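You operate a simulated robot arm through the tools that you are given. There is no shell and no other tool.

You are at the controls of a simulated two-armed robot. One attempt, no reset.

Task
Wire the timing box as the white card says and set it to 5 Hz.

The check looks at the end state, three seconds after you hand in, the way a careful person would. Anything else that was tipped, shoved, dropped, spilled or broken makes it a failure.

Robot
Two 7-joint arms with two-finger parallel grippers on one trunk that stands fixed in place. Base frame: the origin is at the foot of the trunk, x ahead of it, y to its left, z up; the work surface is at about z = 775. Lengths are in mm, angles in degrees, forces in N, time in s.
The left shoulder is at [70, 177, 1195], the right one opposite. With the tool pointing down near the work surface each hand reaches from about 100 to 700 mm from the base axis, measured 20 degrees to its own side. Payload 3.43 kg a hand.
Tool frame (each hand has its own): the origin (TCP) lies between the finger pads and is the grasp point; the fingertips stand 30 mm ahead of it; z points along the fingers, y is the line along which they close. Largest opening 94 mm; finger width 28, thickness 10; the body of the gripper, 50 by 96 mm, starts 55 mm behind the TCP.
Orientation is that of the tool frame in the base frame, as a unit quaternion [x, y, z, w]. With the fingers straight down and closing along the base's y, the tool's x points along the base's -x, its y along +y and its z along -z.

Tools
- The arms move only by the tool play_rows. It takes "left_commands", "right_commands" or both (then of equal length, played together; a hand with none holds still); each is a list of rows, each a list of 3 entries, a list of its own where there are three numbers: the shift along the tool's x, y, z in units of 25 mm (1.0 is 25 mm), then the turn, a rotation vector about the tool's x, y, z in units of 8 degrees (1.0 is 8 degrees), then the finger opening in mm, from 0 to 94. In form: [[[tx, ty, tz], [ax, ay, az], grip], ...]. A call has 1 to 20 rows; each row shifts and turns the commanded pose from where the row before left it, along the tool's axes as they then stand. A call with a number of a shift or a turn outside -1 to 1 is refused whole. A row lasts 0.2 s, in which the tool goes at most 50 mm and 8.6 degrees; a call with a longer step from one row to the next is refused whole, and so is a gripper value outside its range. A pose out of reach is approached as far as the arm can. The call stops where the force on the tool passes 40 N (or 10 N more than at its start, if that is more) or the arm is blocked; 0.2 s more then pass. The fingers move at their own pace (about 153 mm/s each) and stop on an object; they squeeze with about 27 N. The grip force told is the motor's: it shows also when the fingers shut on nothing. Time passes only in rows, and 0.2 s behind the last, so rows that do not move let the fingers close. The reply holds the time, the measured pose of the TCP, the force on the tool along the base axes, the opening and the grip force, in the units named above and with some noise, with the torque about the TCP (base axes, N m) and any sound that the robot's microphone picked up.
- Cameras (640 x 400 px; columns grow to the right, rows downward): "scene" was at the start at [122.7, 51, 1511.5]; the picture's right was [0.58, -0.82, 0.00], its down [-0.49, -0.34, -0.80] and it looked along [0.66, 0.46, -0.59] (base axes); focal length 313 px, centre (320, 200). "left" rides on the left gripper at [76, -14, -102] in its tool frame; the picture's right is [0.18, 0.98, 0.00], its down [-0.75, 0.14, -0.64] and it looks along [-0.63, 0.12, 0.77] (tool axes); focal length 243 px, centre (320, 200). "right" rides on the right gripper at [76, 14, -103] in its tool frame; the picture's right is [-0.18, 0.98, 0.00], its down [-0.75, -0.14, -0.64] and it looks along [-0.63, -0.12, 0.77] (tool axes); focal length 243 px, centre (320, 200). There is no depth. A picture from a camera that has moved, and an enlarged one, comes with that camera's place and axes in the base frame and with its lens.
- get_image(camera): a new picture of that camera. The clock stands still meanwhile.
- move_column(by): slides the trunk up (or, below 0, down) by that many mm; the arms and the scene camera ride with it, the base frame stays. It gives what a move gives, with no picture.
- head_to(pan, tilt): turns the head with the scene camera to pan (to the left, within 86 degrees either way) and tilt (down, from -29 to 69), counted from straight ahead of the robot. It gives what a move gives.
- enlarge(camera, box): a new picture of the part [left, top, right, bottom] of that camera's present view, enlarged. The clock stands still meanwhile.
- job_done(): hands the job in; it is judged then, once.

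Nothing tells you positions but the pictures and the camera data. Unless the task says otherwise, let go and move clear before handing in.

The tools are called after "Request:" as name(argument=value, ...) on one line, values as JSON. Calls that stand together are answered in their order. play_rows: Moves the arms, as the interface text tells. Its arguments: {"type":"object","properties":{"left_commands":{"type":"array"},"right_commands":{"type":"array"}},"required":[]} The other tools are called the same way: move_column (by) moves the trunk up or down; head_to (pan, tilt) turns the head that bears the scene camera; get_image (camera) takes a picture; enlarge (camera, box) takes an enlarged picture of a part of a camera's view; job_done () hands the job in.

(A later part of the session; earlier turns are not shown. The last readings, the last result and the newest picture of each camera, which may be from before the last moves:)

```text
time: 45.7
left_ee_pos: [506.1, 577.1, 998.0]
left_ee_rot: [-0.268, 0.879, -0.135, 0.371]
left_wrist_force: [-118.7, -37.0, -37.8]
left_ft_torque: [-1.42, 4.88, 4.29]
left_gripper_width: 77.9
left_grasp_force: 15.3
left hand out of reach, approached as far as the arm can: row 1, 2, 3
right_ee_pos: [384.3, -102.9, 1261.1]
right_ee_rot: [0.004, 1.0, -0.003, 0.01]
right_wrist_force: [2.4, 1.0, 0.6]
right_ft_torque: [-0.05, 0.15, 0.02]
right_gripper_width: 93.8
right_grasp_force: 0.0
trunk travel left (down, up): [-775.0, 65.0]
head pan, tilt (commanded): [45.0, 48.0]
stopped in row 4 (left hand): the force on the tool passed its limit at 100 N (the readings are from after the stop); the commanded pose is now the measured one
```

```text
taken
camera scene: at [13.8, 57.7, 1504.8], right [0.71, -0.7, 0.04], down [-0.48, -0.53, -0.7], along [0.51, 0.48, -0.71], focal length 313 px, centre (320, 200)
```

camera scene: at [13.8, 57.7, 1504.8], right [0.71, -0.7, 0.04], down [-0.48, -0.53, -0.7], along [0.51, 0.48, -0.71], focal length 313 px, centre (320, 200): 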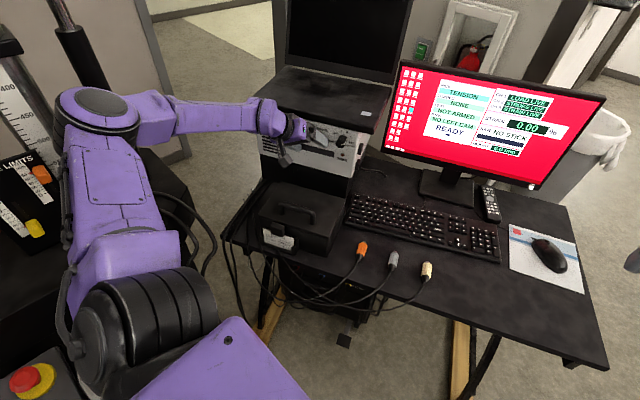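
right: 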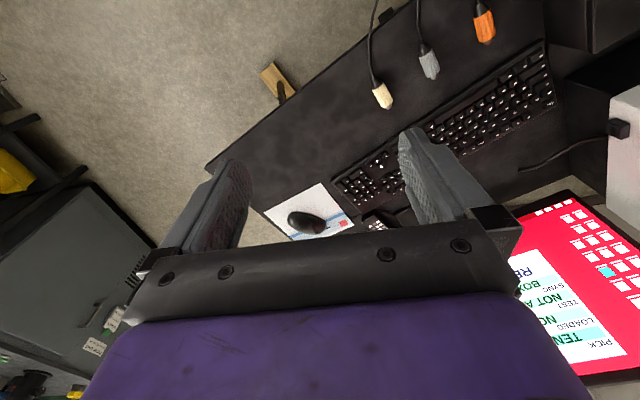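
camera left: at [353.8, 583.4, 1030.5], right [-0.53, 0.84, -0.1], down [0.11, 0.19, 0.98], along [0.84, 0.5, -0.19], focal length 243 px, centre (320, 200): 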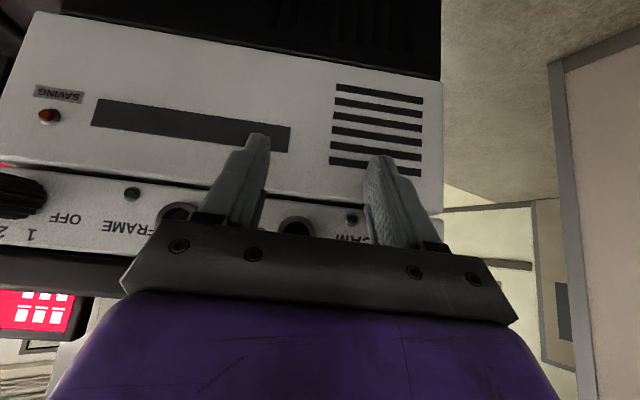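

The arm swung into the panel beside the FRAME jack and pushed hard; I must back straight off at once, in small steps.

Request:
play_rows(left_commands=[[[0.31, 0, -0.253], [0, 0, 0], 78], [[0.31, 0, -0.253], [0, 0, 0], 78]])

Request:
get_image(camera="scene")

Request:
get_image(camera="left")

```text
time: 46.0
left_ee_pos: [515.1, 563.0, 1010.2]
left_ee_rot: [-0.27, 0.892, -0.122, 0.342]
left_wrist_force: [-124.5, -48.1, -61.3]
left_ft_torque: [-0.49, 2.31, -3.92]
left_gripper_width: 56.1
left_grasp_force: 0.0
right_ee_pos: [418.5, -119.8, 1224.4]
right_ee_rot: [-0.006, 1.0, -0.014, -0.013]
right_wrist_force: [-0.3, -1.4, -1.2]
right_ft_torque: [0.09, -0.01, 0.0]
right_gripper_width: 94.2
right_grasp_force: 0.2
trunk travel left (down, up): [-775.0, 65.0]
head pan, tilt (commanded): [45.0, 48.0]
stopped in row 1 (left hand): the arm was blocked; the commanded pose is now the measured one
```

```text
taken
camera scene: at [-5.3, 44.9, 1508.1], right [0.71, -0.7, 0.05], down [-0.47, -0.52, -0.71], along [0.52, 0.48, -0.7], focal length 313 px, centre (320, 200)
```

scene: 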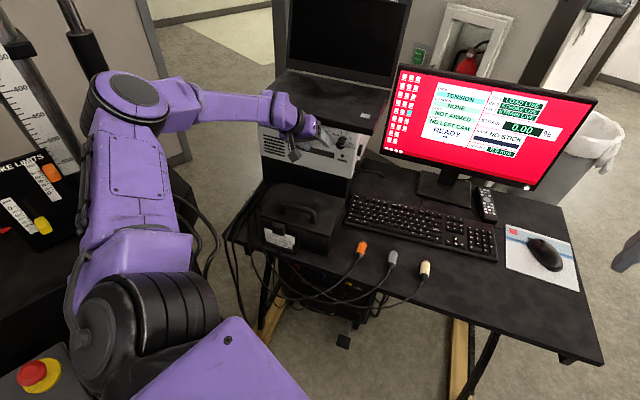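

```text
taken
camera left: at [403.9, 511.4, 1050.1], right [-0.51, 0.71, -0.5], down [-0.02, 0.56, 0.83], along [0.86, 0.43, -0.27], focal length 243 px, centre (320, 200)
```

left: 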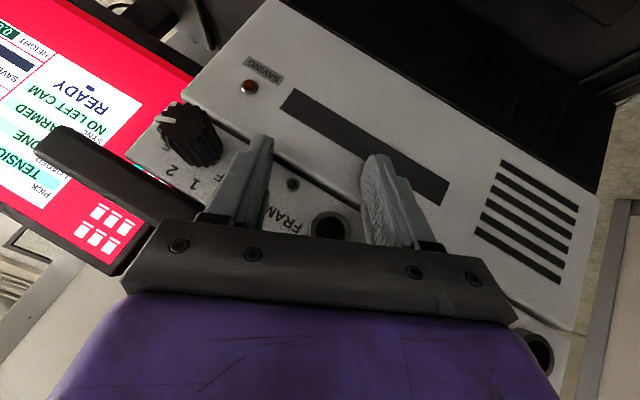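

The push continues while the arm's joints settle. I command a larger, straight retreat away from the panel.

Request:
play_rows(left_commands=[[[1.0, 0, -0.745], [0, 0, 0], 60], [[1.0, 0, -0.745], [0, 0, 0], 60], [[0.6, 0, -0.45], [0, 0, 0], 60]])

Request:
get_image(camera="scene")

Request:
get_image(camera="left")

```text
time: 46.3
left_ee_pos: [526.6, 542.0, 1025.9]
left_ee_rot: [-0.279, 0.906, -0.137, 0.289]
left_wrist_force: [-143.1, -9.7, -39.1]
left_ft_torque: [-1.73, 2.9, 0.17]
left_gripper_width: 6.1
left_grasp_force: 0.0
right_ee_pos: [447.7, -103.7, 1163.0]
right_ee_rot: [-0.038, 0.996, -0.049, -0.06]
right_wrist_force: [-0.4, -1.2, -1.1]
right_ft_torque: [0.1, 0.07, 0.0]
right_gripper_width: 94.2
right_grasp_force: 0.0
trunk travel left (down, up): [-775.0, 65.0]
head pan, tilt (commanded): [45.0, 48.0]
stopped in row 1 (left hand): the arm was blocked; the commanded pose is now the measured one
```

```text
taken
camera scene: at [-6.7, 52.7, 1508.9], right [0.72, -0.69, 0.05], down [-0.46, -0.53, -0.71], along [0.52, 0.49, -0.7], focal length 313 px, centre (320, 200)
```

scene: 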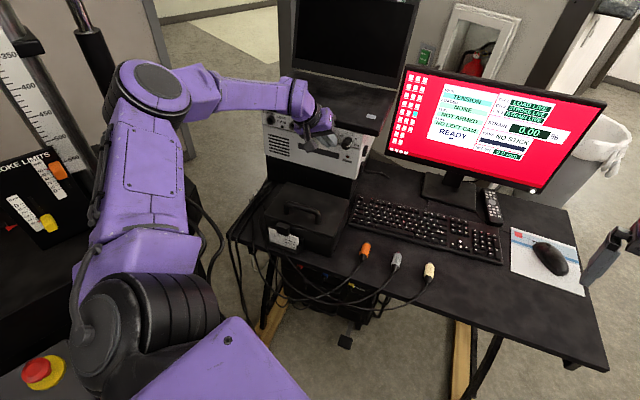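

```text
taken
camera left: at [419.7, 494.9, 1078.1], right [-0.54, 0.68, -0.49], down [0.06, 0.61, 0.79], along [0.84, 0.4, -0.38], focal length 243 px, centre (320, 200)
```

left: 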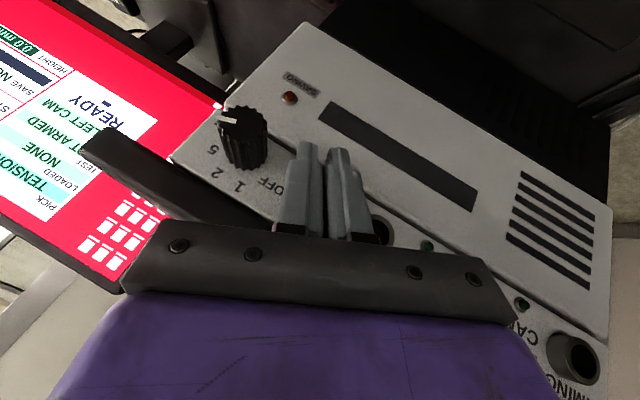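

The hand sits between the knob and the FRAME jack and the body is still strained. I hold for one short step to see how the arm settles from its measured pose.

Request:
play_rows(left_commands=[[[0, 0, 0], [0, 0, 0], 20]])

Request:
get_image(camera="scene")

Request:
get_image(camera="left")

```text
time: 46.7
left_ee_pos: [538.2, 519.7, 1027.4]
left_ee_rot: [-0.275, 0.9, -0.178, 0.286]
left_wrist_force: [-89.8, 43.4, -29.0]
left_ft_torque: [0.93, 1.11, -1.45]
left_gripper_width: 0.0
left_grasp_force: 0.1
right_ee_pos: [429.9, -70.2, 1115.4]
right_ee_rot: [-0.027, 0.99, -0.106, -0.091]
right_wrist_force: [2.7, 6.4, 21.3]
right_ft_torque: [-0.16, -0.31, 0.13]
right_gripper_width: 94.3
right_grasp_force: 0.1
trunk travel left (down, up): [-775.0, 65.0]
head pan, tilt (commanded): [45.0, 48.0]
stopped in row 1 (left hand): the arm was blocked; the commanded pose is now the measured one
```

```text
taken
camera scene: at [-53.8, 84.8, 1511.5], right [0.74, -0.66, 0.09], down [-0.42, -0.57, -0.71], along [0.52, 0.49, -0.7], focal length 313 px, centre (320, 200)
```

scene: 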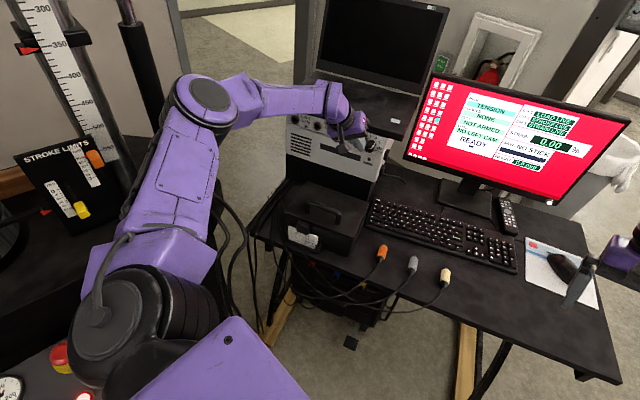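

```text
taken
camera left: at [427.4, 481.2, 1080.7], right [-0.51, 0.66, -0.55], down [0.07, 0.67, 0.74], along [0.86, 0.35, -0.39], focal length 243 px, centre (320, 200)
```

left: 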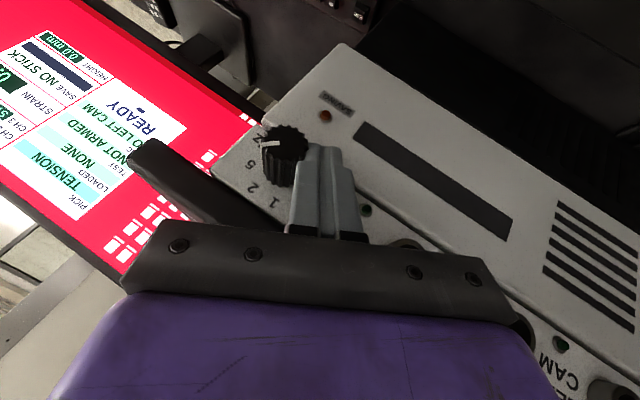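

The body is being pushed back by the hand's contact. I try again to pull straight back from the panel.

Request:
play_rows(left_commands=[[[1.0, 0.1, -0.556], [0, 0, 0], 20], [[1.0, 0.1, -0.556], [0, 0, 0], 20], [[1.0, 0.1, -0.556], [0, 0, 0], 20]])

Request:
get_image(camera="scene")

Request:
get_image(camera="left")

```text
time: 47.0
left_ee_pos: [515.1, 413.1, 930.7]
left_ee_rot: [-0.289, 0.923, -0.219, 0.13]
left_wrist_force: [-13.6, -17.3, -39.1]
left_ft_torque: [0.31, -2.15, 0.83]
left_gripper_width: 20.7
left_grasp_force: 0.1
right_ee_pos: [410.8, -106.1, 1060.6]
right_ee_rot: [0.012, 0.979, -0.125, -0.161]
right_wrist_force: [-2.3, 0.0, 8.7]
right_ft_torque: [0.24, -0.44, 0.09]
right_gripper_width: 93.9
right_grasp_force: 0.0
trunk travel left (down, up): [-775.0, 65.0]
head pan, tilt (commanded): [45.0, 48.0]
stopped in row 1 (left hand): the force on the tool passed its limit at 134 N (the readings are from after the stop); the commanded pose is now the measured one
```

```text
taken
camera scene: at [-87.0, 69.6, 1518.3], right [0.77, -0.63, 0.1], down [-0.38, -0.57, -0.73], along [0.51, 0.52, -0.68], focal length 313 px, centre (320, 200)
```

scene: 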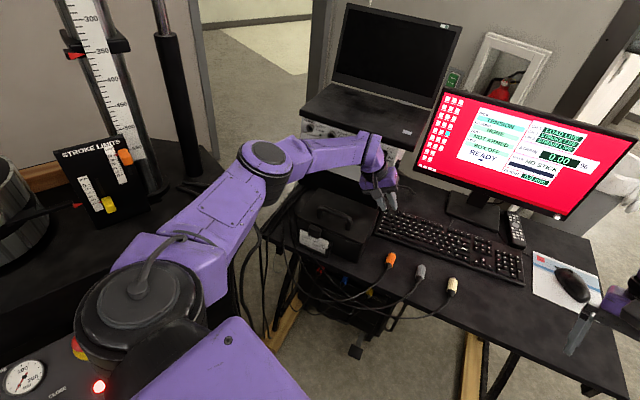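

```text
taken
camera left: at [423.4, 392.2, 1018.1], right [-0.61, 0.62, -0.49], down [0.3, 0.76, 0.58], along [0.73, 0.21, -0.65], focal length 243 px, centre (320, 200)
```

left: 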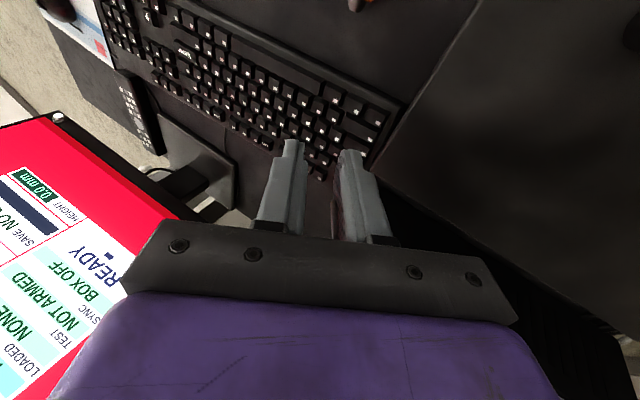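

The hand is free of the panel now, but the knob got knocked back to OFF and the body has leaned back. I hold still a moment to let everything settle.

Request:
play_rows(left_commands=[[[0, 0, 0], [0, 0, 0], 40], [[0, 0, 0], [0, 0, 0], 40]])

Request:
get_image(camera="scene")

Request:
get_image(camera="left")

```text
time: 47.3
left_ee_pos: [696.6, 203.9, 901.1]
left_ee_rot: [-0.206, 0.921, -0.327, 0.045]
left_wrist_force: [0.8, 6.9, -5.2]
left_ft_torque: [-0.66, -0.12, -0.15]
left_gripper_width: 40.1
left_grasp_force: 0.0
right_ee_pos: [483.9, -182.9, 921.6]
right_ee_rot: [0.088, 0.936, -0.143, -0.31]
right_wrist_force: [-27.5, -1.3, -4.7]
right_ft_torque: [0.26, -1.01, -0.17]
right_gripper_width: 94.0
right_grasp_force: 0.1
trunk travel left (down, up): [-775.0, 65.0]
head pan, tilt (commanded): [45.0, 48.0]
stopped in row 1 (left hand): the arm was blocked; the commanded pose is now the measured one
```

```text
taken
camera scene: at [106.1, 54.4, 1492.8], right [0.7, -0.71, -0.01], down [-0.53, -0.51, -0.67], along [0.48, 0.47, -0.74], focal length 313 px, centre (320, 200)
```

scene: 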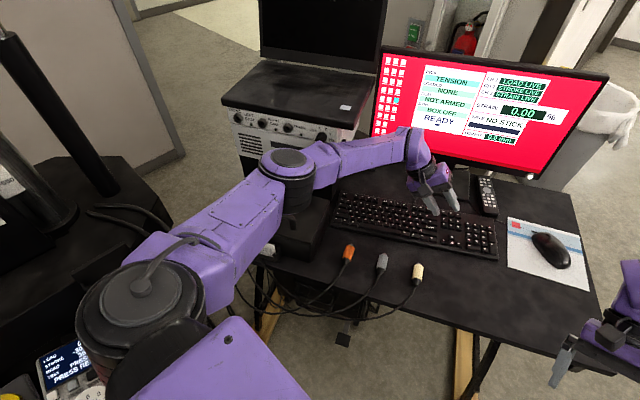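

```text
taken
camera left: at [609.9, 223.1, 992.8], right [-0.51, 0.61, -0.6], down [0.5, 0.78, 0.37], along [0.7, -0.11, -0.71], focal length 243 px, centre (320, 200)
```

left: 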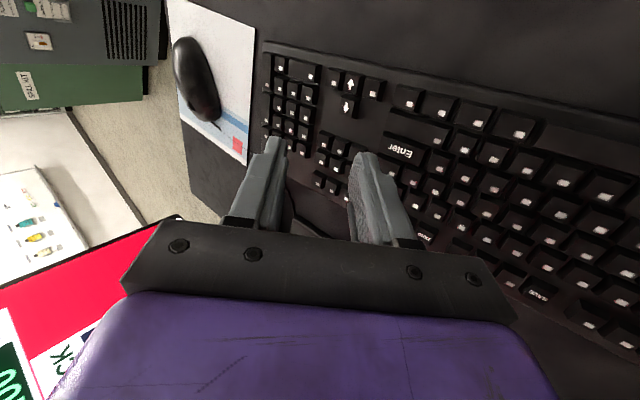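

The trunk is upright again and the left hand hangs over the keyboard; both arms drifted. I hold both arms still and look again.

Request:
play_rows(left_commands=[[[0, 0, 0], [0, 0, 0], 40], [[0, 0, 0], [0, 0, 0], 40]], right_commands=[[[0, 0, 0], [0, 0, 0], 94], [[0, 0, 0], [0, 0, 0], 94]])

Request:
get_image(camera="scene")

Request:
get_image(camera="right")

Request:
get_image(camera="left")

```text
time: 47.6
left_ee_pos: [831.6, 288.1, 859.8]
left_ee_rot: [-0.241, 0.932, -0.236, 0.136]
left_wrist_force: [2.5, 5.1, -3.7]
left_ft_torque: [-0.43, 0.04, -0.22]
left_gripper_width: 39.6
left_grasp_force: 0.0
right_ee_pos: [673.4, -243.2, 946.9]
right_ee_rot: [0.113, 0.977, -0.1, -0.154]
right_wrist_force: [7.1, -5.1, 5.1]
right_ft_torque: [0.57, 0.41, -0.2]
right_gripper_width: 93.9
right_grasp_force: 0.1
trunk travel left (down, up): [-775.0, 65.0]
head pan, tilt (commanded): [45.0, 48.0]
stopped in row 1 (left hand): the arm was blocked; the commanded pose is now the measured one
```

```text
taken
camera scene: at [295.2, 42.4, 1490.0], right [0.7, -0.71, -0.1], down [-0.61, -0.51, -0.61], along [0.38, 0.48, -0.79], focal length 313 px, centre (320, 200)
```

scene: 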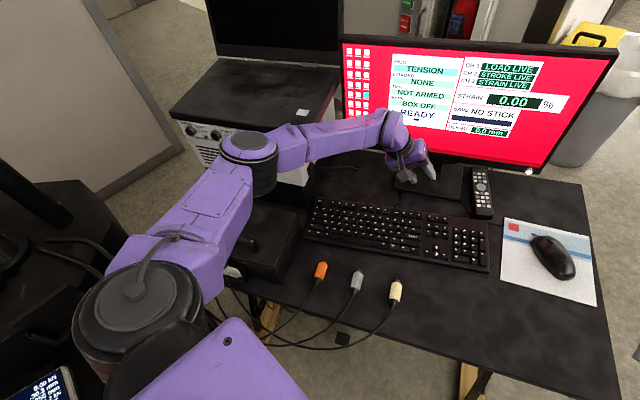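

```text
taken
camera right: at [637.5, -192.8, 1060.5], right [0.36, 0.89, -0.28], down [0.88, -0.22, 0.42], along [0.31, -0.4, -0.86], focal length 243 px, centre (320, 200)
```

right: 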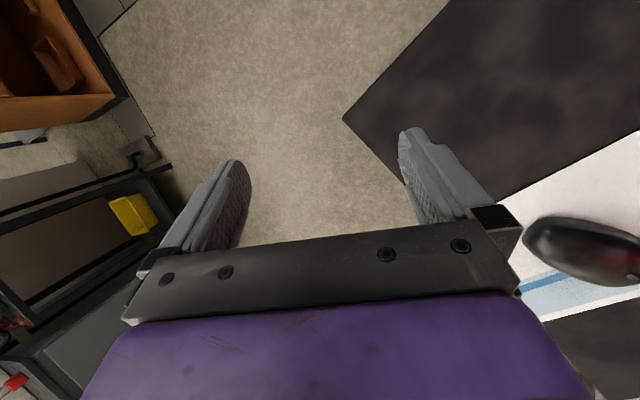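

```text
taken
camera left: at [734.5, 277.6, 943.0], right [-0.53, 0.66, -0.52], down [0.35, 0.74, 0.58], along [0.77, 0.13, -0.62], focal length 243 px, centre (320, 200)
```

left: 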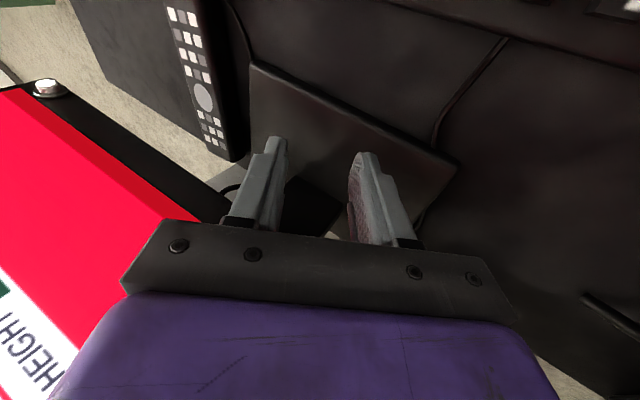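

The whole body is swaying forward now. I pull both hands back and up to keep them off the monitor and mouse.

Request:
play_rows(left_commands=[[[0.66, -0.04, -1.0], [0, 0, 0], 40], [[0.66, -0.04, -1.0], [0, 0, 0], 40], [[0.66, -0.04, -1.0], [0, 0, 0], 40]], right_commands=[[[0.8, 0, -0.9], [0, 0, 0], 94], [[0.8, 0, -0.9], [0, 0, 0], 94], [[0.8, 0, -0.9], [0, 0, 0], 94]])

Request:
get_image(camera="scene")

Request:
get_image(camera="left")

```text
time: 47.9
left_ee_pos: [786.0, 376.2, 958.8]
left_ee_rot: [-0.23, 0.906, -0.209, 0.286]
left_wrist_force: [-8.4, 27.7, 0.0]
left_ft_torque: [-1.64, -0.4, -1.21]
left_gripper_width: 39.8
left_grasp_force: 0.1
right_ee_pos: [632.2, -249.3, 1021.6]
right_ee_rot: [0.153, 0.983, -0.093, -0.035]
right_wrist_force: [-1.9, 1.9, 0.4]
right_ft_torque: [-0.19, -0.08, 0.01]
right_gripper_width: 93.7
right_grasp_force: 0.2
right hand out of reach, approached as far as the arm can: row 1
trunk travel left (down, up): [-775.0, 65.0]
head pan, tilt (commanded): [45.0, 48.0]
stopped in row 1 (left hand): the arm was blocked; the commanded pose is now the measured one
```

```text
taken
camera scene: at [214.1, 90.8, 1496.9], right [0.71, -0.7, -0.04], down [-0.57, -0.54, -0.62], along [0.42, 0.46, -0.78], focal length 313 px, centre (320, 200)
```

scene: 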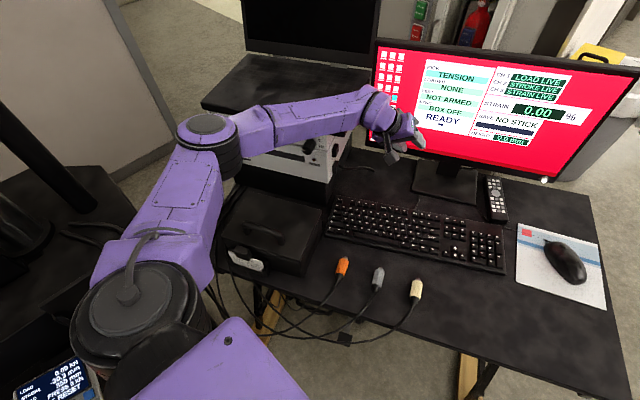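

```text
taken
camera left: at [670.3, 349.3, 1009.8], right [-0.43, 0.69, -0.58], down [0.12, 0.68, 0.72], along [0.9, 0.24, -0.37], focal length 243 px, centre (320, 200)
```

left: 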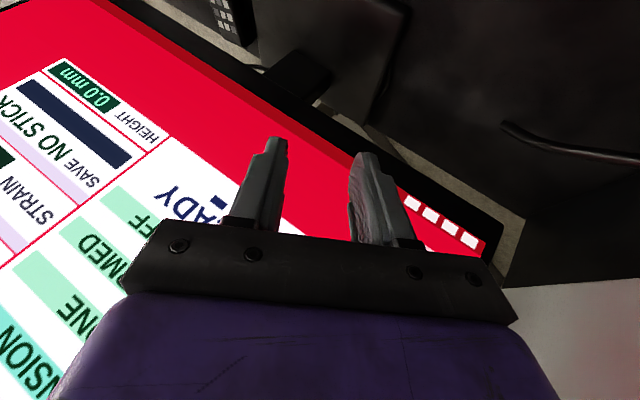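

The sway is reversing; the left hand is by the monitor's corner. I keep drawing it straight back.

Request:
play_rows(left_commands=[[[0.9, -0.29, -0.84], [0, 0, 0], 40], [[0.9, -0.29, -0.84], [0, 0, 0], 40], [[0.9, -0.29, -0.84], [0, 0, 0], 40]], right_commands=[[[0.8, 0.2, -0.6], [0, 0, 0], 94], [[0.8, 0.2, -0.6], [0, 0, 0], 94], [[0.8, 0.2, -0.6], [0, 0, 0], 94]])

Request:
get_image(camera="scene")

Request:
get_image(camera="left")

```text
time: 48.3
left_ee_pos: [660.5, 354.6, 1026.6]
left_ee_rot: [-0.247, 0.89, -0.205, 0.323]
left_wrist_force: [-3.1, 1.9, -2.3]
left_ft_torque: [-0.17, -0.24, -0.08]
left_gripper_width: 40.1
left_grasp_force: 0.0
right_ee_pos: [516.7, -289.7, 1075.9]
right_ee_rot: [0.163, 0.984, -0.064, 0.037]
right_wrist_force: [-2.4, -0.7, 3.3]
right_ft_torque: [0.06, -0.19, 0.07]
right_gripper_width: 94.3
right_grasp_force: 0.0
trunk travel left (down, up): [-775.0, 65.0]
head pan, tilt (commanded): [45.0, 48.0]
stopped in row 1 (left hand): the arm was blocked; the commanded pose is now the measured one
```

```text
taken
camera scene: at [86.6, 46.1, 1496.9], right [0.71, -0.71, 0.0], down [-0.52, -0.52, -0.68], along [0.48, 0.48, -0.73], focal length 313 px, centre (320, 200)
```

scene: 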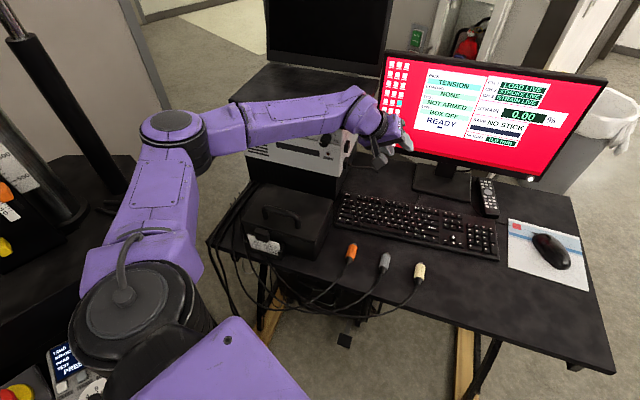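

```text
taken
camera left: at [542.6, 320.3, 1070.6], right [-0.43, 0.67, -0.6], down [0.03, 0.68, 0.74], along [0.9, 0.3, -0.31], focal length 243 px, centre (320, 200)
```

left: 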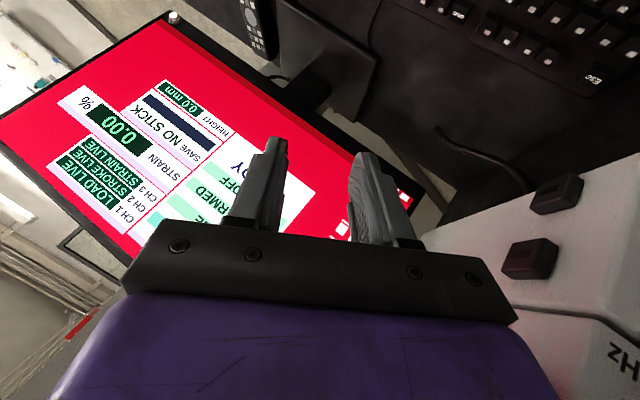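

Objects look undisturbed and the trunk is near upright. I hold still to let the sway die out.

Request:
play_rows(left_commands=[[[0.3, -0.1, -0.3], [0, 0, 0], 40]])

Request:
get_image(camera="scene")

```text
time: 48.9
left_ee_pos: [711.0, 314.7, 989.0]
left_ee_rot: [-0.231, 0.907, -0.211, 0.284]
left_wrist_force: [-1.2, -1.2, 0.1]
left_ft_torque: [0.06, -0.02, 0.08]
left_gripper_width: 39.9
left_grasp_force: 0.0
right_ee_pos: [572.6, -295.4, 1040.5]
right_ee_rot: [0.156, 0.985, -0.077, -0.009]
right_wrist_force: [-0.8, -0.6, -0.7]
right_ft_torque: [0.04, -0.08, 0.04]
right_gripper_width: 94.0
right_grasp_force: 0.0
trunk travel left (down, up): [-775.0, 65.0]
head pan, tilt (commanded): [45.0, 48.0]
stopped in row 1 (left hand): the arm was blocked; the commanded pose is now the measured one
```

```text
taken
camera scene: at [160.7, 58.2, 1495.6], right [0.7, -0.71, -0.03], down [-0.55, -0.52, -0.65], along [0.45, 0.48, -0.76], focal length 313 px, centre (320, 200)
```

scene: 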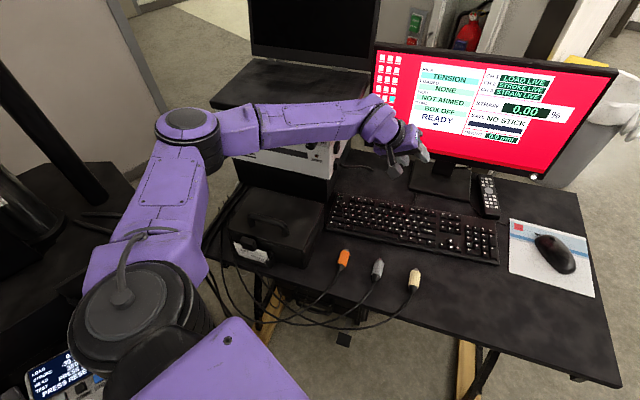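

The sway is decaying around upright. I let time pass with a small head move while the arms hold.

Request:
head_to(pan=40, tilt=48)

Request:
head_to(pan=45, tilt=48)

Request:
get_image(camera="scene")

Request:
get_image(camera="left")

Request:
get_image(camera="right")

```text
time: 49.5
left_ee_pos: [702.5, 319.3, 989.9]
left_ee_rot: [-0.23, 0.906, -0.214, 0.286]
left_wrist_force: [0.4, 0.0, -0.7]
left_ft_torque: [-0.01, 0.02, 0.01]
left_gripper_width: 40.1
left_grasp_force: 0.0
right_ee_pos: [565.4, -290.8, 1042.0]
right_ee_rot: [0.155, 0.985, -0.081, -0.006]
right_wrist_force: [0.8, -0.8, -0.2]
right_ft_torque: [0.03, 0.1, -0.05]
right_gripper_width: 94.0
right_grasp_force: 0.0
trunk travel left (down, up): [-775.0, 65.0]
head pan, tilt (commanded): [40.0, 48.0]
```

```text
time: 50.2
left_ee_pos: [695.7, 324.1, 993.9]
left_ee_rot: [-0.231, 0.904, -0.215, 0.29]
left_wrist_force: [2.1, -0.1, 0.3]
left_ft_torque: [-0.01, -0.04, -0.01]
left_gripper_width: 39.6
left_grasp_force: 0.1
right_ee_pos: [557.3, -287.3, 1047.3]
right_ee_rot: [0.155, 0.985, -0.081, -0.001]
right_wrist_force: [0.5, 1.0, 0.1]
right_ft_torque: [-0.02, 0.06, 0.0]
right_gripper_width: 93.9
right_grasp_force: 0.2
trunk travel left (down, up): [-775.0, 65.0]
head pan, tilt (commanded): [45.0, 48.0]
```

```text
taken
camera scene: at [113.2, 68.0, 1494.1], right [0.71, -0.71, 0.0], down [-0.53, -0.52, -0.67], along [0.47, 0.47, -0.75], focal length 313 px, centre (320, 200)
```

scene: 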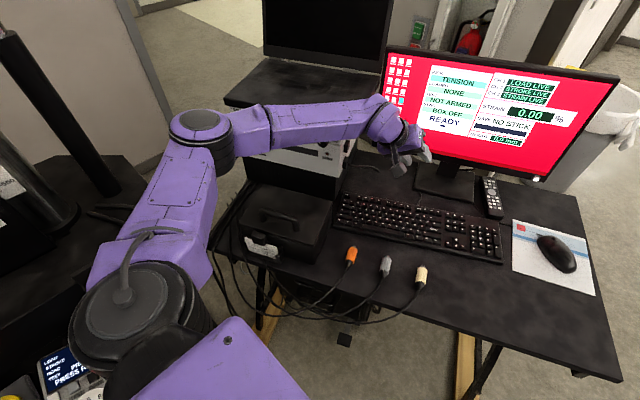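

```text
taken
camera left: at [579.5, 296.5, 1044.3], right [-0.42, 0.69, -0.59], down [0.11, 0.68, 0.72], along [0.9, 0.24, -0.36], focal length 243 px, centre (320, 200)
```

left: 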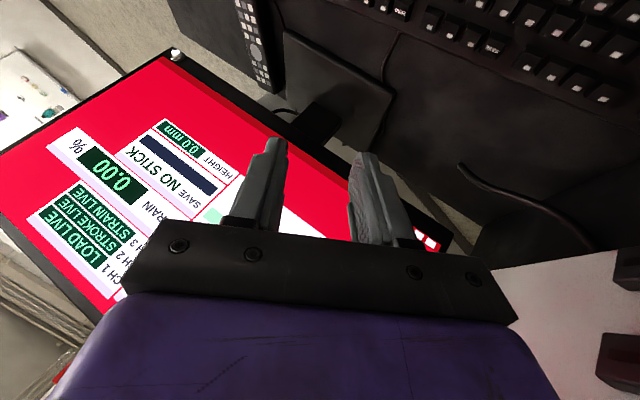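

```text
taken
camera right: at [492.0, -234.1, 1144.4], right [0.47, 0.87, -0.15], down [0.69, -0.26, 0.67], along [0.54, -0.43, -0.72], focal length 243 px, centre (320, 200)
```

right: 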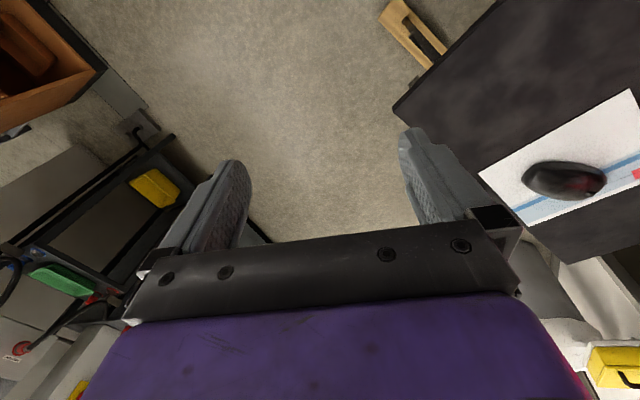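

Everything has settled and the arms are free; from the motions I now understand the limits (the elbow cannot fold further than about 320 mm shoulder-to-wrist). I ease the left hand back from the monitor, step by step.

Request:
play_rows(left_commands=[[[0.4, -0.2, -0.5], [0, 0, 0], 40], [[0.4, -0.2, -0.5], [0, 0, 0], 40], [[0.4, -0.2, -0.5], [0, 0, 0], 40], [[0.4, -0.2, -0.5], [0, 0, 0], 40]])

Request:
get_image(camera="scene")

```text
time: 51.2
left_ee_pos: [635.2, 298.4, 1027.1]
left_ee_rot: [-0.23, 0.903, -0.215, 0.292]
left_wrist_force: [0.1, 0.7, 0.6]
left_ft_torque: [0.01, 0.0, -0.01]
left_gripper_width: 40.0
left_grasp_force: 0.0
right_ee_pos: [551.8, -286.8, 1050.8]
right_ee_rot: [0.154, 0.985, -0.08, 0.001]
right_wrist_force: [-0.1, 0.6, 1.0]
right_ft_torque: [0.0, -0.01, 0.02]
right_gripper_width: 94.2
right_grasp_force: 0.1
trunk travel left (down, up): [-775.0, 65.0]
head pan, tilt (commanded): [45.0, 48.0]
```

```text
taken
camera scene: at [106.5, 67.7, 1494.7], right [0.71, -0.71, 0.0], down [-0.53, -0.53, -0.67], along [0.47, 0.47, -0.74], focal length 313 px, centre (320, 200)
```

scene: 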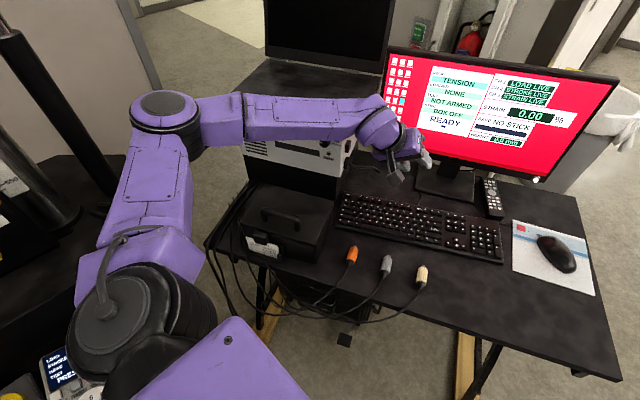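

Good, responsive again. Now I restore the squared orientation (46° tilt, no roll).

Request:
play_rows(left_commands=[[[0, 0, 0], [-0.703, -0.379, 0.372], 40], [[0, 0, 0], [-0.703, -0.379, 0.372], 40], [[0, 0, 0], [-0.703, -0.379, 0.372], 40], [[0, 0, 0], [-0.703, -0.379, 0.372], 40], [[0, 0, 0], [-0.703, -0.379, 0.372], 40]])

Request:
head_to(pan=28, tilt=58)

Request:
get_image(camera="scene")

```text
time: 52.4
left_ee_pos: [638.1, 296.1, 1026.8]
left_ee_rot: [-0.203, 0.904, 0.082, 0.367]
left_wrist_force: [0.6, -0.2, -0.4]
left_ft_torque: [0.03, 0.03, 0.03]
left_gripper_width: 39.7
left_grasp_force: 0.0
right_ee_pos: [554.5, -290.1, 1049.9]
right_ee_rot: [0.154, 0.985, -0.08, 0.001]
right_wrist_force: [-0.1, 1.1, -0.1]
right_ft_torque: [0.0, 0.01, 0.0]
right_gripper_width: 93.9
right_grasp_force: 0.0
trunk travel left (down, up): [-775.0, 65.0]
head pan, tilt (commanded): [45.0, 48.0]
```

```text
time: 53.2
left_ee_pos: [637.4, 297.7, 1026.9]
left_ee_rot: [-0.203, 0.904, 0.079, 0.367]
left_wrist_force: [0.3, 0.1, -0.9]
left_ft_torque: [0.03, -0.01, -0.01]
left_gripper_width: 40.1
left_grasp_force: 0.1
right_ee_pos: [552.7, -288.5, 1051.5]
right_ee_rot: [0.154, 0.985, -0.082, 0.001]
right_wrist_force: [0.2, 0.3, -0.1]
right_ft_torque: [-0.02, -0.02, 0.01]
right_gripper_width: 94.1
right_grasp_force: 0.1
trunk travel left (down, up): [-775.0, 65.0]
head pan, tilt (commanded): [28.0, 58.0]
```

```text
taken
camera scene: at [112.2, 45.2, 1481.8], right [0.47, -0.88, 0.0], down [-0.75, -0.4, -0.53], along [0.47, 0.25, -0.85], focal length 313 px, centre (320, 200)
```

scene: 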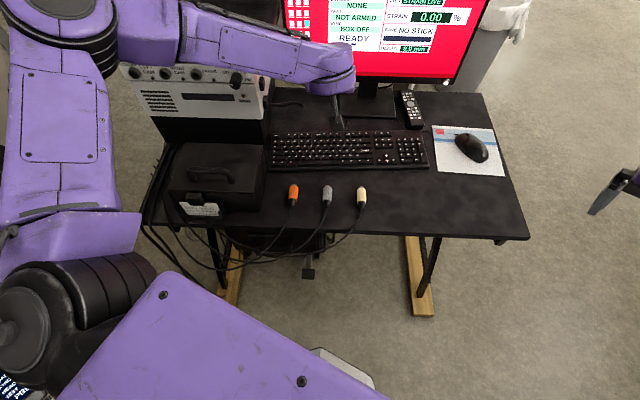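

The trunk now stands about 12 mm further left than before, but camera data accounts for it. I check the box, case, laptop and monitor for any displacement.

Request:
enlarge(camera="scene", box=[120, 50, 280, 150])

Request:
enlarge(camera="scene", box=[140, 130, 380, 280])

```text
4.00 times, centred on (200, 100) of scene
camera zoom: at [112.2, 45.2, 1481.8], right [0.47, -0.88, 0.0], down [-0.75, -0.4, -0.53], along [0.47, 0.25, -0.85], focal length 1253 px, centre (800, 600)
```

zoom: 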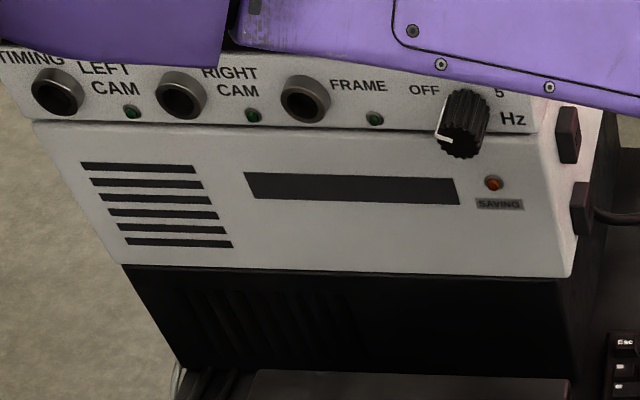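

```text
2.67 times, centred on (260, 205) of scene
camera zoom: at [112.2, 45.2, 1481.8], right [0.47, -0.88, 0.0], down [-0.75, -0.4, -0.53], along [0.47, 0.25, -0.85], focal length 835 px, centre (480, 187)
```

zoom: 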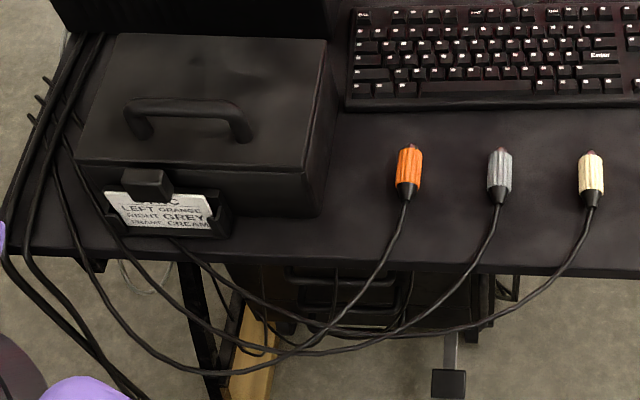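

Nothing has been displaced: LED, jacks, case, plugs and card all check out within a millimetre. Raising the trunk 60 mm will give the elbow more room for all the jack poses.

Request:
move_column(by=60)

Request:
get_image(camera="scene")

```text
time: 54.2
left_ee_pos: [637.4, 297.0, 1087.5]
left_ee_rot: [-0.202, 0.904, 0.08, 0.368]
left_wrist_force: [0.0, -0.3, -0.1]
left_ft_torque: [0.02, 0.01, 0.01]
left_gripper_width: 40.0
left_grasp_force: 0.1
right_ee_pos: [552.5, -287.7, 1109.7]
right_ee_rot: [0.154, 0.985, -0.081, 0.001]
right_wrist_force: [0.4, 0.3, 0.1]
right_ft_torque: [-0.02, 0.01, -0.01]
right_gripper_width: 94.2
right_grasp_force: 0.0
trunk travel left (down, up): [-835.0, 5.0]
head pan, tilt (commanded): [28.0, 58.0]
```

```text
taken
camera scene: at [112.6, 44.6, 1541.7], right [0.47, -0.88, 0.0], down [-0.75, -0.4, -0.53], along [0.47, 0.25, -0.85], focal length 313 px, centre (320, 200)
```

scene: 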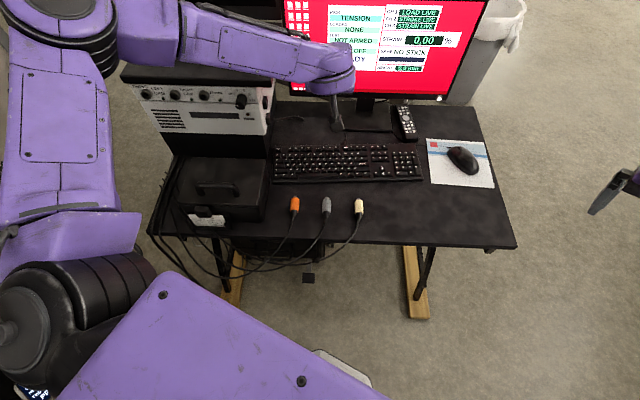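

The trunk is up and steady. I go back to the knob first (it was knocked to OFF): retreat a little, then sideways in front of it, checking reach in small stages.

Request:
play_rows(left_commands=[[[0.573, 0, -0.558], [0, 0, 0], 50], [[0.573, 0, -0.558], [0, 0, 0], 50], [[0, 0.9, 0], [0, 0, 0], 50], [[0, 0.9, 0], [0, 0, 0], 50], [[0, 0.9, 0], [0, 0, 0], 50], [[0, 0.9, 0], [0, 0, 0], 50], [[0, 0.9, 0], [0, 0, 0], 50]])

Request:
get_image(camera="scene")

```text
time: 55.8
left_ee_pos: [550.5, 382.0, 1085.2]
left_ee_rot: [-0.203, 0.904, 0.08, 0.368]
left_wrist_force: [0.1, -0.5, -0.4]
left_ft_torque: [0.01, -0.01, -0.02]
left_gripper_width: 50.1
left_grasp_force: 0.1
right_ee_pos: [552.3, -287.1, 1111.7]
right_ee_rot: [0.155, 0.985, -0.081, 0.001]
right_wrist_force: [-0.2, 0.3, -0.3]
right_ft_torque: [0.04, -0.05, -0.02]
right_gripper_width: 94.3
right_grasp_force: 0.1
trunk travel left (down, up): [-835.0, 5.0]
head pan, tilt (commanded): [28.0, 58.0]
```

```text
taken
camera scene: at [111.1, 45.8, 1541.8], right [0.47, -0.88, 0.0], down [-0.75, -0.4, -0.53], along [0.47, 0.25, -0.85], focal length 313 px, centre (320, 200)
```

scene: 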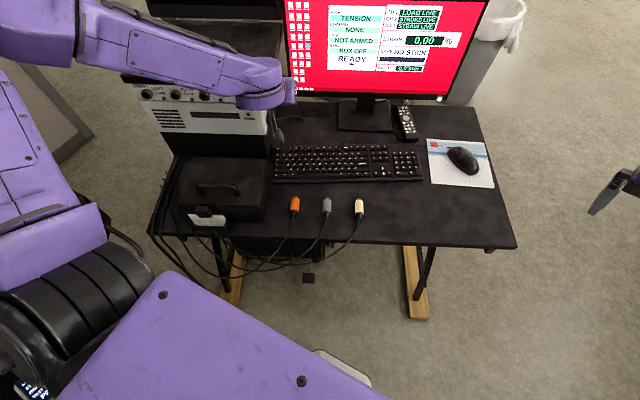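

Request:
play_rows(left_commands=[[[0.077, 0.832, 0.159], [0, 0, 0], 50], [[0.077, 0.832, 0.159], [0, 0, 0], 50], [[0.077, 0.832, 0.159], [0, 0, 0], 50], [[0.077, 0.832, 0.159], [0, 0, 0], 50], [[0.077, 0.832, 0.159], [0, 0, 0], 50], [[0, 0, 0], [0, 0, 0], 50]])

Request:
enlarge(camera="left", box=[200, 60, 456, 220])

Request:
get_image(camera="scene")

```text
time: 57.2
left_ee_pos: [515.7, 478.4, 1065.7]
left_ee_rot: [-0.202, 0.904, 0.08, 0.368]
left_wrist_force: [0.1, -0.4, -0.4]
left_ft_torque: [0.0, 0.02, 0.02]
left_gripper_width: 50.0
left_grasp_force: 0.1
right_ee_pos: [553.2, -287.5, 1109.9]
right_ee_rot: [0.153, 0.985, -0.081, 0.001]
right_wrist_force: [-0.5, -0.6, -0.1]
right_ft_torque: [-0.02, 0.01, -0.01]
right_gripper_width: 94.1
right_grasp_force: 0.0
trunk travel left (down, up): [-835.0, 5.0]
head pan, tilt (commanded): [28.0, 58.0]
```

```text
2.50 times, centred on (328, 140) of left
camera zoom: at [406.7, 413.1, 1084.9], right [-0.54, 0.83, -0.13], down [0.02, 0.17, 0.99], along [0.84, 0.53, -0.11], focal length 606 px, centre (300, 350)
```

zoom: 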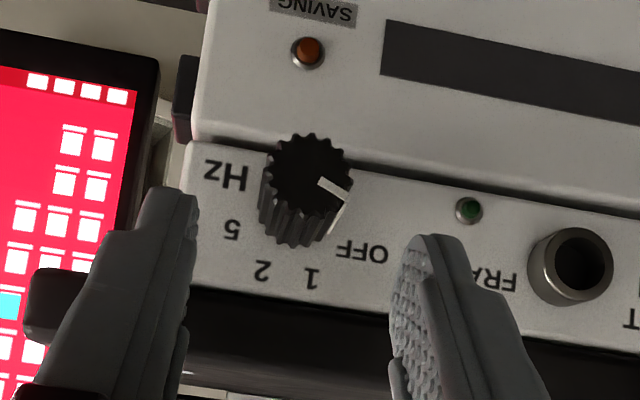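

```text
taken
camera scene: at [112.5, 44.4, 1541.7], right [0.47, -0.88, 0.0], down [-0.75, -0.4, -0.53], along [0.47, 0.25, -0.85], focal length 313 px, centre (320, 200)
```

scene: 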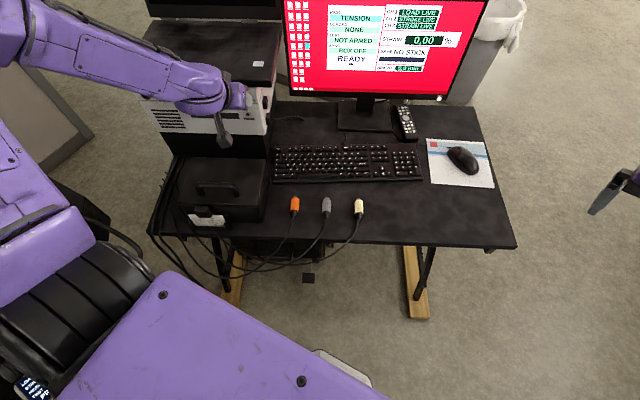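

Reachable without complaint. Same procedure as before: roll 34° counter-clockwise about the knob axis, then advance.

Request:
play_rows(left_commands=[[[0.009, 0.23, 0.009], [0.609, 0, -0.593], 46], [[0.009, 0.23, 0.009], [0.609, 0, -0.593], 46], [[0.009, 0.23, 0.009], [0.609, 0, -0.593], 46], [[0.009, 0.23, 0.009], [0.609, 0, -0.593], 46], [[0.009, 0.23, 0.009], [0.609, 0, -0.593], 46], [[0, 0, 0], [0, 0, 0], 46]])

Request:
enlarge(camera="left", box=[200, 60, 456, 220])

```text
time: 58.6
left_ee_pos: [509.2, 504.3, 1062.8]
left_ee_rot: [-0.283, 0.854, -0.124, 0.418]
left_wrist_force: [1.4, 0.2, 0.0]
left_ft_torque: [0.01, -0.02, 0.02]
left_gripper_width: 46.4
left_grasp_force: 0.1
left hand out of reach, approached as far as the arm can: row 4
right_ee_pos: [553.8, -287.2, 1110.7]
right_ee_rot: [0.153, 0.985, -0.082, 0.002]
right_wrist_force: [-0.2, -0.1, 0.2]
right_ft_torque: [0.03, 0.0, 0.01]
right_gripper_width: 94.2
right_grasp_force: 0.0
trunk travel left (down, up): [-835.0, 5.0]
head pan, tilt (commanded): [28.0, 58.0]
```

```text
2.50 times, centred on (328, 140) of left
camera zoom: at [396.8, 445.1, 1083.7], right [-0.46, 0.69, -0.56], down [-0.19, 0.54, 0.82], along [0.87, 0.48, -0.12], focal length 606 px, centre (300, 350)
```

zoom: 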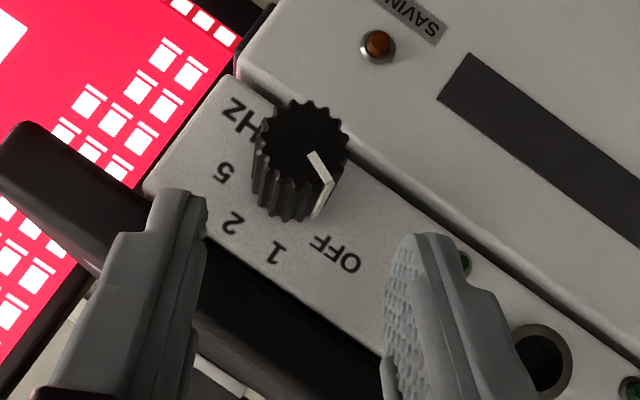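

Roll ended near −27°, enough for a 45° stroke. I advance onto the knob and grip.

Request:
play_rows(left_commands=[[[0.094, -0.028, 0.431], [0, 0, 0], 46], [[0.094, -0.028, 0.431], [0, 0, 0], 46], [[0.094, -0.028, 0.431], [0, 0, 0], 46], [[0.094, -0.028, 0.431], [0, 0, 0], 46], [[0, 0, 0], [0, 0, 0], 46]])

Request:
enlarge(camera="left", box=[200, 60, 456, 220])

Request:
get_image(camera="scene")

```text
time: 59.8
left_ee_pos: [538.3, 496.1, 1029.6]
left_ee_rot: [-0.289, 0.85, -0.146, 0.416]
left_wrist_force: [-0.2, -1.0, 0.9]
left_ft_torque: [0.0, -0.03, 0.02]
left_gripper_width: 45.9
left_grasp_force: 0.1
right_ee_pos: [553.7, -287.3, 1110.6]
right_ee_rot: [0.154, 0.985, -0.082, 0.001]
right_wrist_force: [0.5, 0.5, -0.6]
right_ft_torque: [0.0, 0.02, 0.0]
right_gripper_width: 94.0
right_grasp_force: 0.1
trunk travel left (down, up): [-835.0, 5.0]
head pan, tilt (commanded): [28.0, 58.0]
```

```text
2.50 times, centred on (328, 140) of left
camera zoom: at [424.5, 439.4, 1052.0], right [-0.45, 0.66, -0.6], down [-0.19, 0.58, 0.79], along [0.87, 0.47, -0.13], focal length 606 px, centre (300, 350)
```

zoom: 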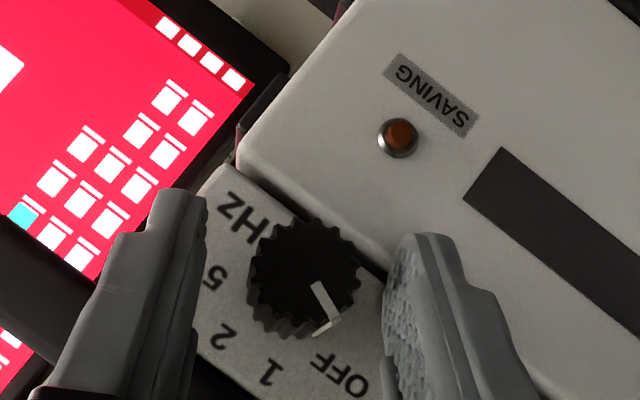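

```text
taken
camera scene: at [112.0, 44.7, 1541.8], right [0.47, -0.88, 0.0], down [-0.75, -0.4, -0.53], along [0.47, 0.25, -0.85], focal length 313 px, centre (320, 200)
```

scene: 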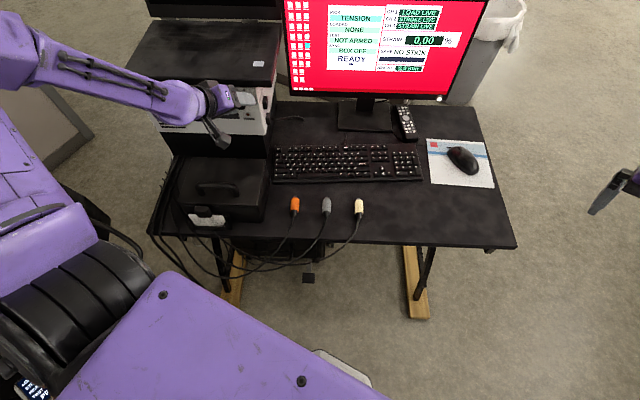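

Grip and turn 45° clockwise.

Request:
play_rows(left_commands=[[[0, 0, 0], [0, 0, 0], 15], [[0, 0, 0], [0, 0, 0], 15], [[0, 0, 0], [0, 0, 0], 15], [[0, -0.066, 0], [-0.656, 0, 0.668], 15], [[0, -0.066, 0], [-0.656, 0, 0.668], 15], [[0, -0.066, 0], [-0.656, 0, 0.668], 15]])

Request:
play_rows(left_commands=[[[0, -0.066, 0], [-0.656, 0, 0.668], 15], [[0, -0.066, 0], [-0.656, 0, 0.668], 15], [[0, -0.066, 0], [-0.656, 0, 0.668], 15]])

Request:
enlarge(camera="left", box=[200, 60, 456, 220])

Request:
get_image(camera="scene")

```text
time: 61.2
left_ee_pos: [540.3, 492.7, 1031.2]
left_ee_rot: [-0.223, 0.894, 0.031, 0.387]
left_wrist_force: [-6.9, 6.3, -3.0]
left_ft_torque: [-0.2, 0.73, 1.01]
left_gripper_width: 24.6
left_grasp_force: 45.1
right_ee_pos: [553.5, -285.8, 1110.3]
right_ee_rot: [0.155, 0.985, -0.081, 0.001]
right_wrist_force: [0.2, -0.3, -0.1]
right_ft_torque: [0.0, -0.02, -0.02]
right_gripper_width: 93.9
right_grasp_force: 0.0
trunk travel left (down, up): [-835.0, 5.0]
head pan, tilt (commanded): [28.0, 58.0]
```

```text
time: 62.0
left_ee_pos: [542.0, 488.4, 1031.3]
left_ee_rot: [-0.148, 0.903, 0.206, 0.345]
left_wrist_force: [-8.0, 8.3, -7.6]
left_ft_torque: [0.26, -0.32, 1.28]
left_gripper_width: 24.5
left_grasp_force: 45.4
right_ee_pos: [553.8, -285.8, 1109.8]
right_ee_rot: [0.155, 0.985, -0.082, 0.001]
right_wrist_force: [1.0, 0.5, 0.4]
right_ft_torque: [0.0, 0.0, 0.0]
right_gripper_width: 93.7
right_grasp_force: 0.1
trunk travel left (down, up): [-835.0, 5.0]
head pan, tilt (commanded): [28.0, 58.0]
```

```text
2.50 times, centred on (328, 140) of left
camera zoom: at [434.2, 418.6, 1044.0], right [-0.53, 0.83, 0.14], down [0.12, -0.09, 0.99], along [0.84, 0.54, -0.05], focal length 606 px, centre (300, 350)
```

zoom: 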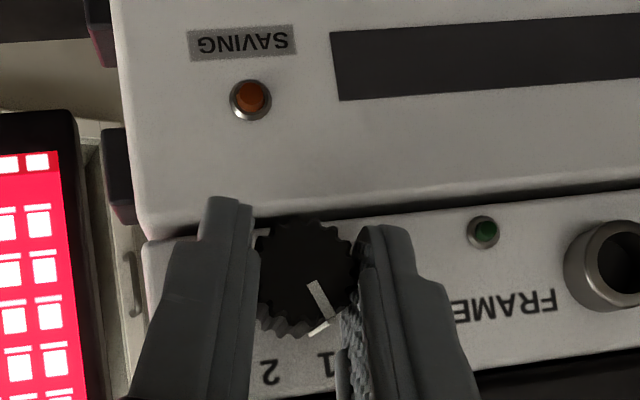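

```text
taken
camera scene: at [112.0, 47.5, 1541.6], right [0.47, -0.88, 0.0], down [-0.75, -0.4, -0.53], along [0.47, 0.25, -0.85], focal length 313 px, centre (320, 200)
```

scene: 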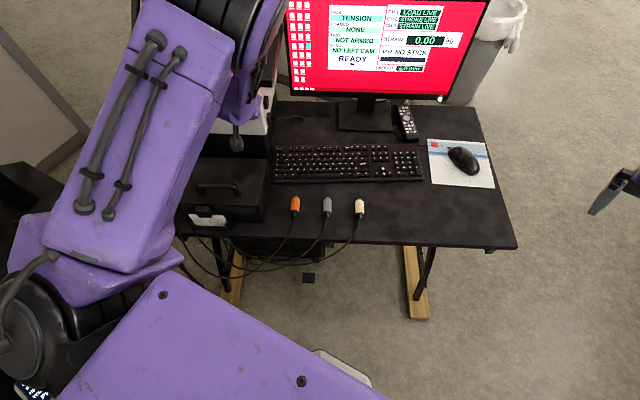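

The knob is at 1 again. I open, roll back in place, and repeat for 2.

Request:
play_rows(left_commands=[[[0, 0, 0], [0, 0, 0], 42], [[0, 0, 0], [0, 0, 0], 42], [[0, 0.066, 0], [0.656, 0, -0.668], 42], [[0, 0.066, 0], [0.656, 0, -0.668], 42], [[0, 0.066, 0], [0.656, 0, -0.668], 42], [[0, 0.066, 0], [0.656, 0, -0.668], 42], [[0, 0.066, 0], [0.656, 0, -0.668], 42], [[0, 0.066, 0], [0.656, 0, -0.668], 42], [[0, 0, 0], [0, 0, 0], 42]])

Request:
enlarge(camera="left", box=[200, 60, 456, 220])

```text
time: 64.0
left_ee_pos: [539.0, 495.3, 1032.3]
left_ee_rot: [-0.289, 0.85, -0.147, 0.416]
left_wrist_force: [0.1, 0.6, -0.4]
left_ft_torque: [-0.01, 0.0, 0.06]
left_gripper_width: 41.8
left_grasp_force: 0.1
right_ee_pos: [553.5, -288.3, 1109.9]
right_ee_rot: [0.154, 0.985, -0.08, 0.002]
right_wrist_force: [0.6, 0.0, 0.1]
right_ft_torque: [0.02, 0.0, -0.01]
right_gripper_width: 94.0
right_grasp_force: 0.0
trunk travel left (down, up): [-835.0, 5.0]
head pan, tilt (commanded): [28.0, 58.0]
```

```text
2.50 times, centred on (328, 140) of left
camera zoom: at [425.7, 437.6, 1053.4], right [-0.45, 0.66, -0.6], down [-0.19, 0.58, 0.79], along [0.87, 0.47, -0.13], focal length 606 px, centre (300, 350)
```

zoom: 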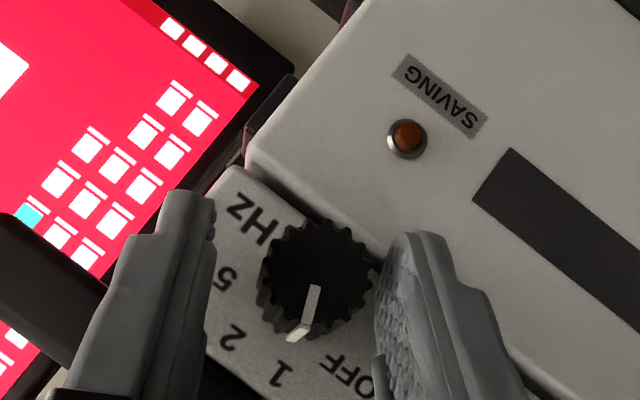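

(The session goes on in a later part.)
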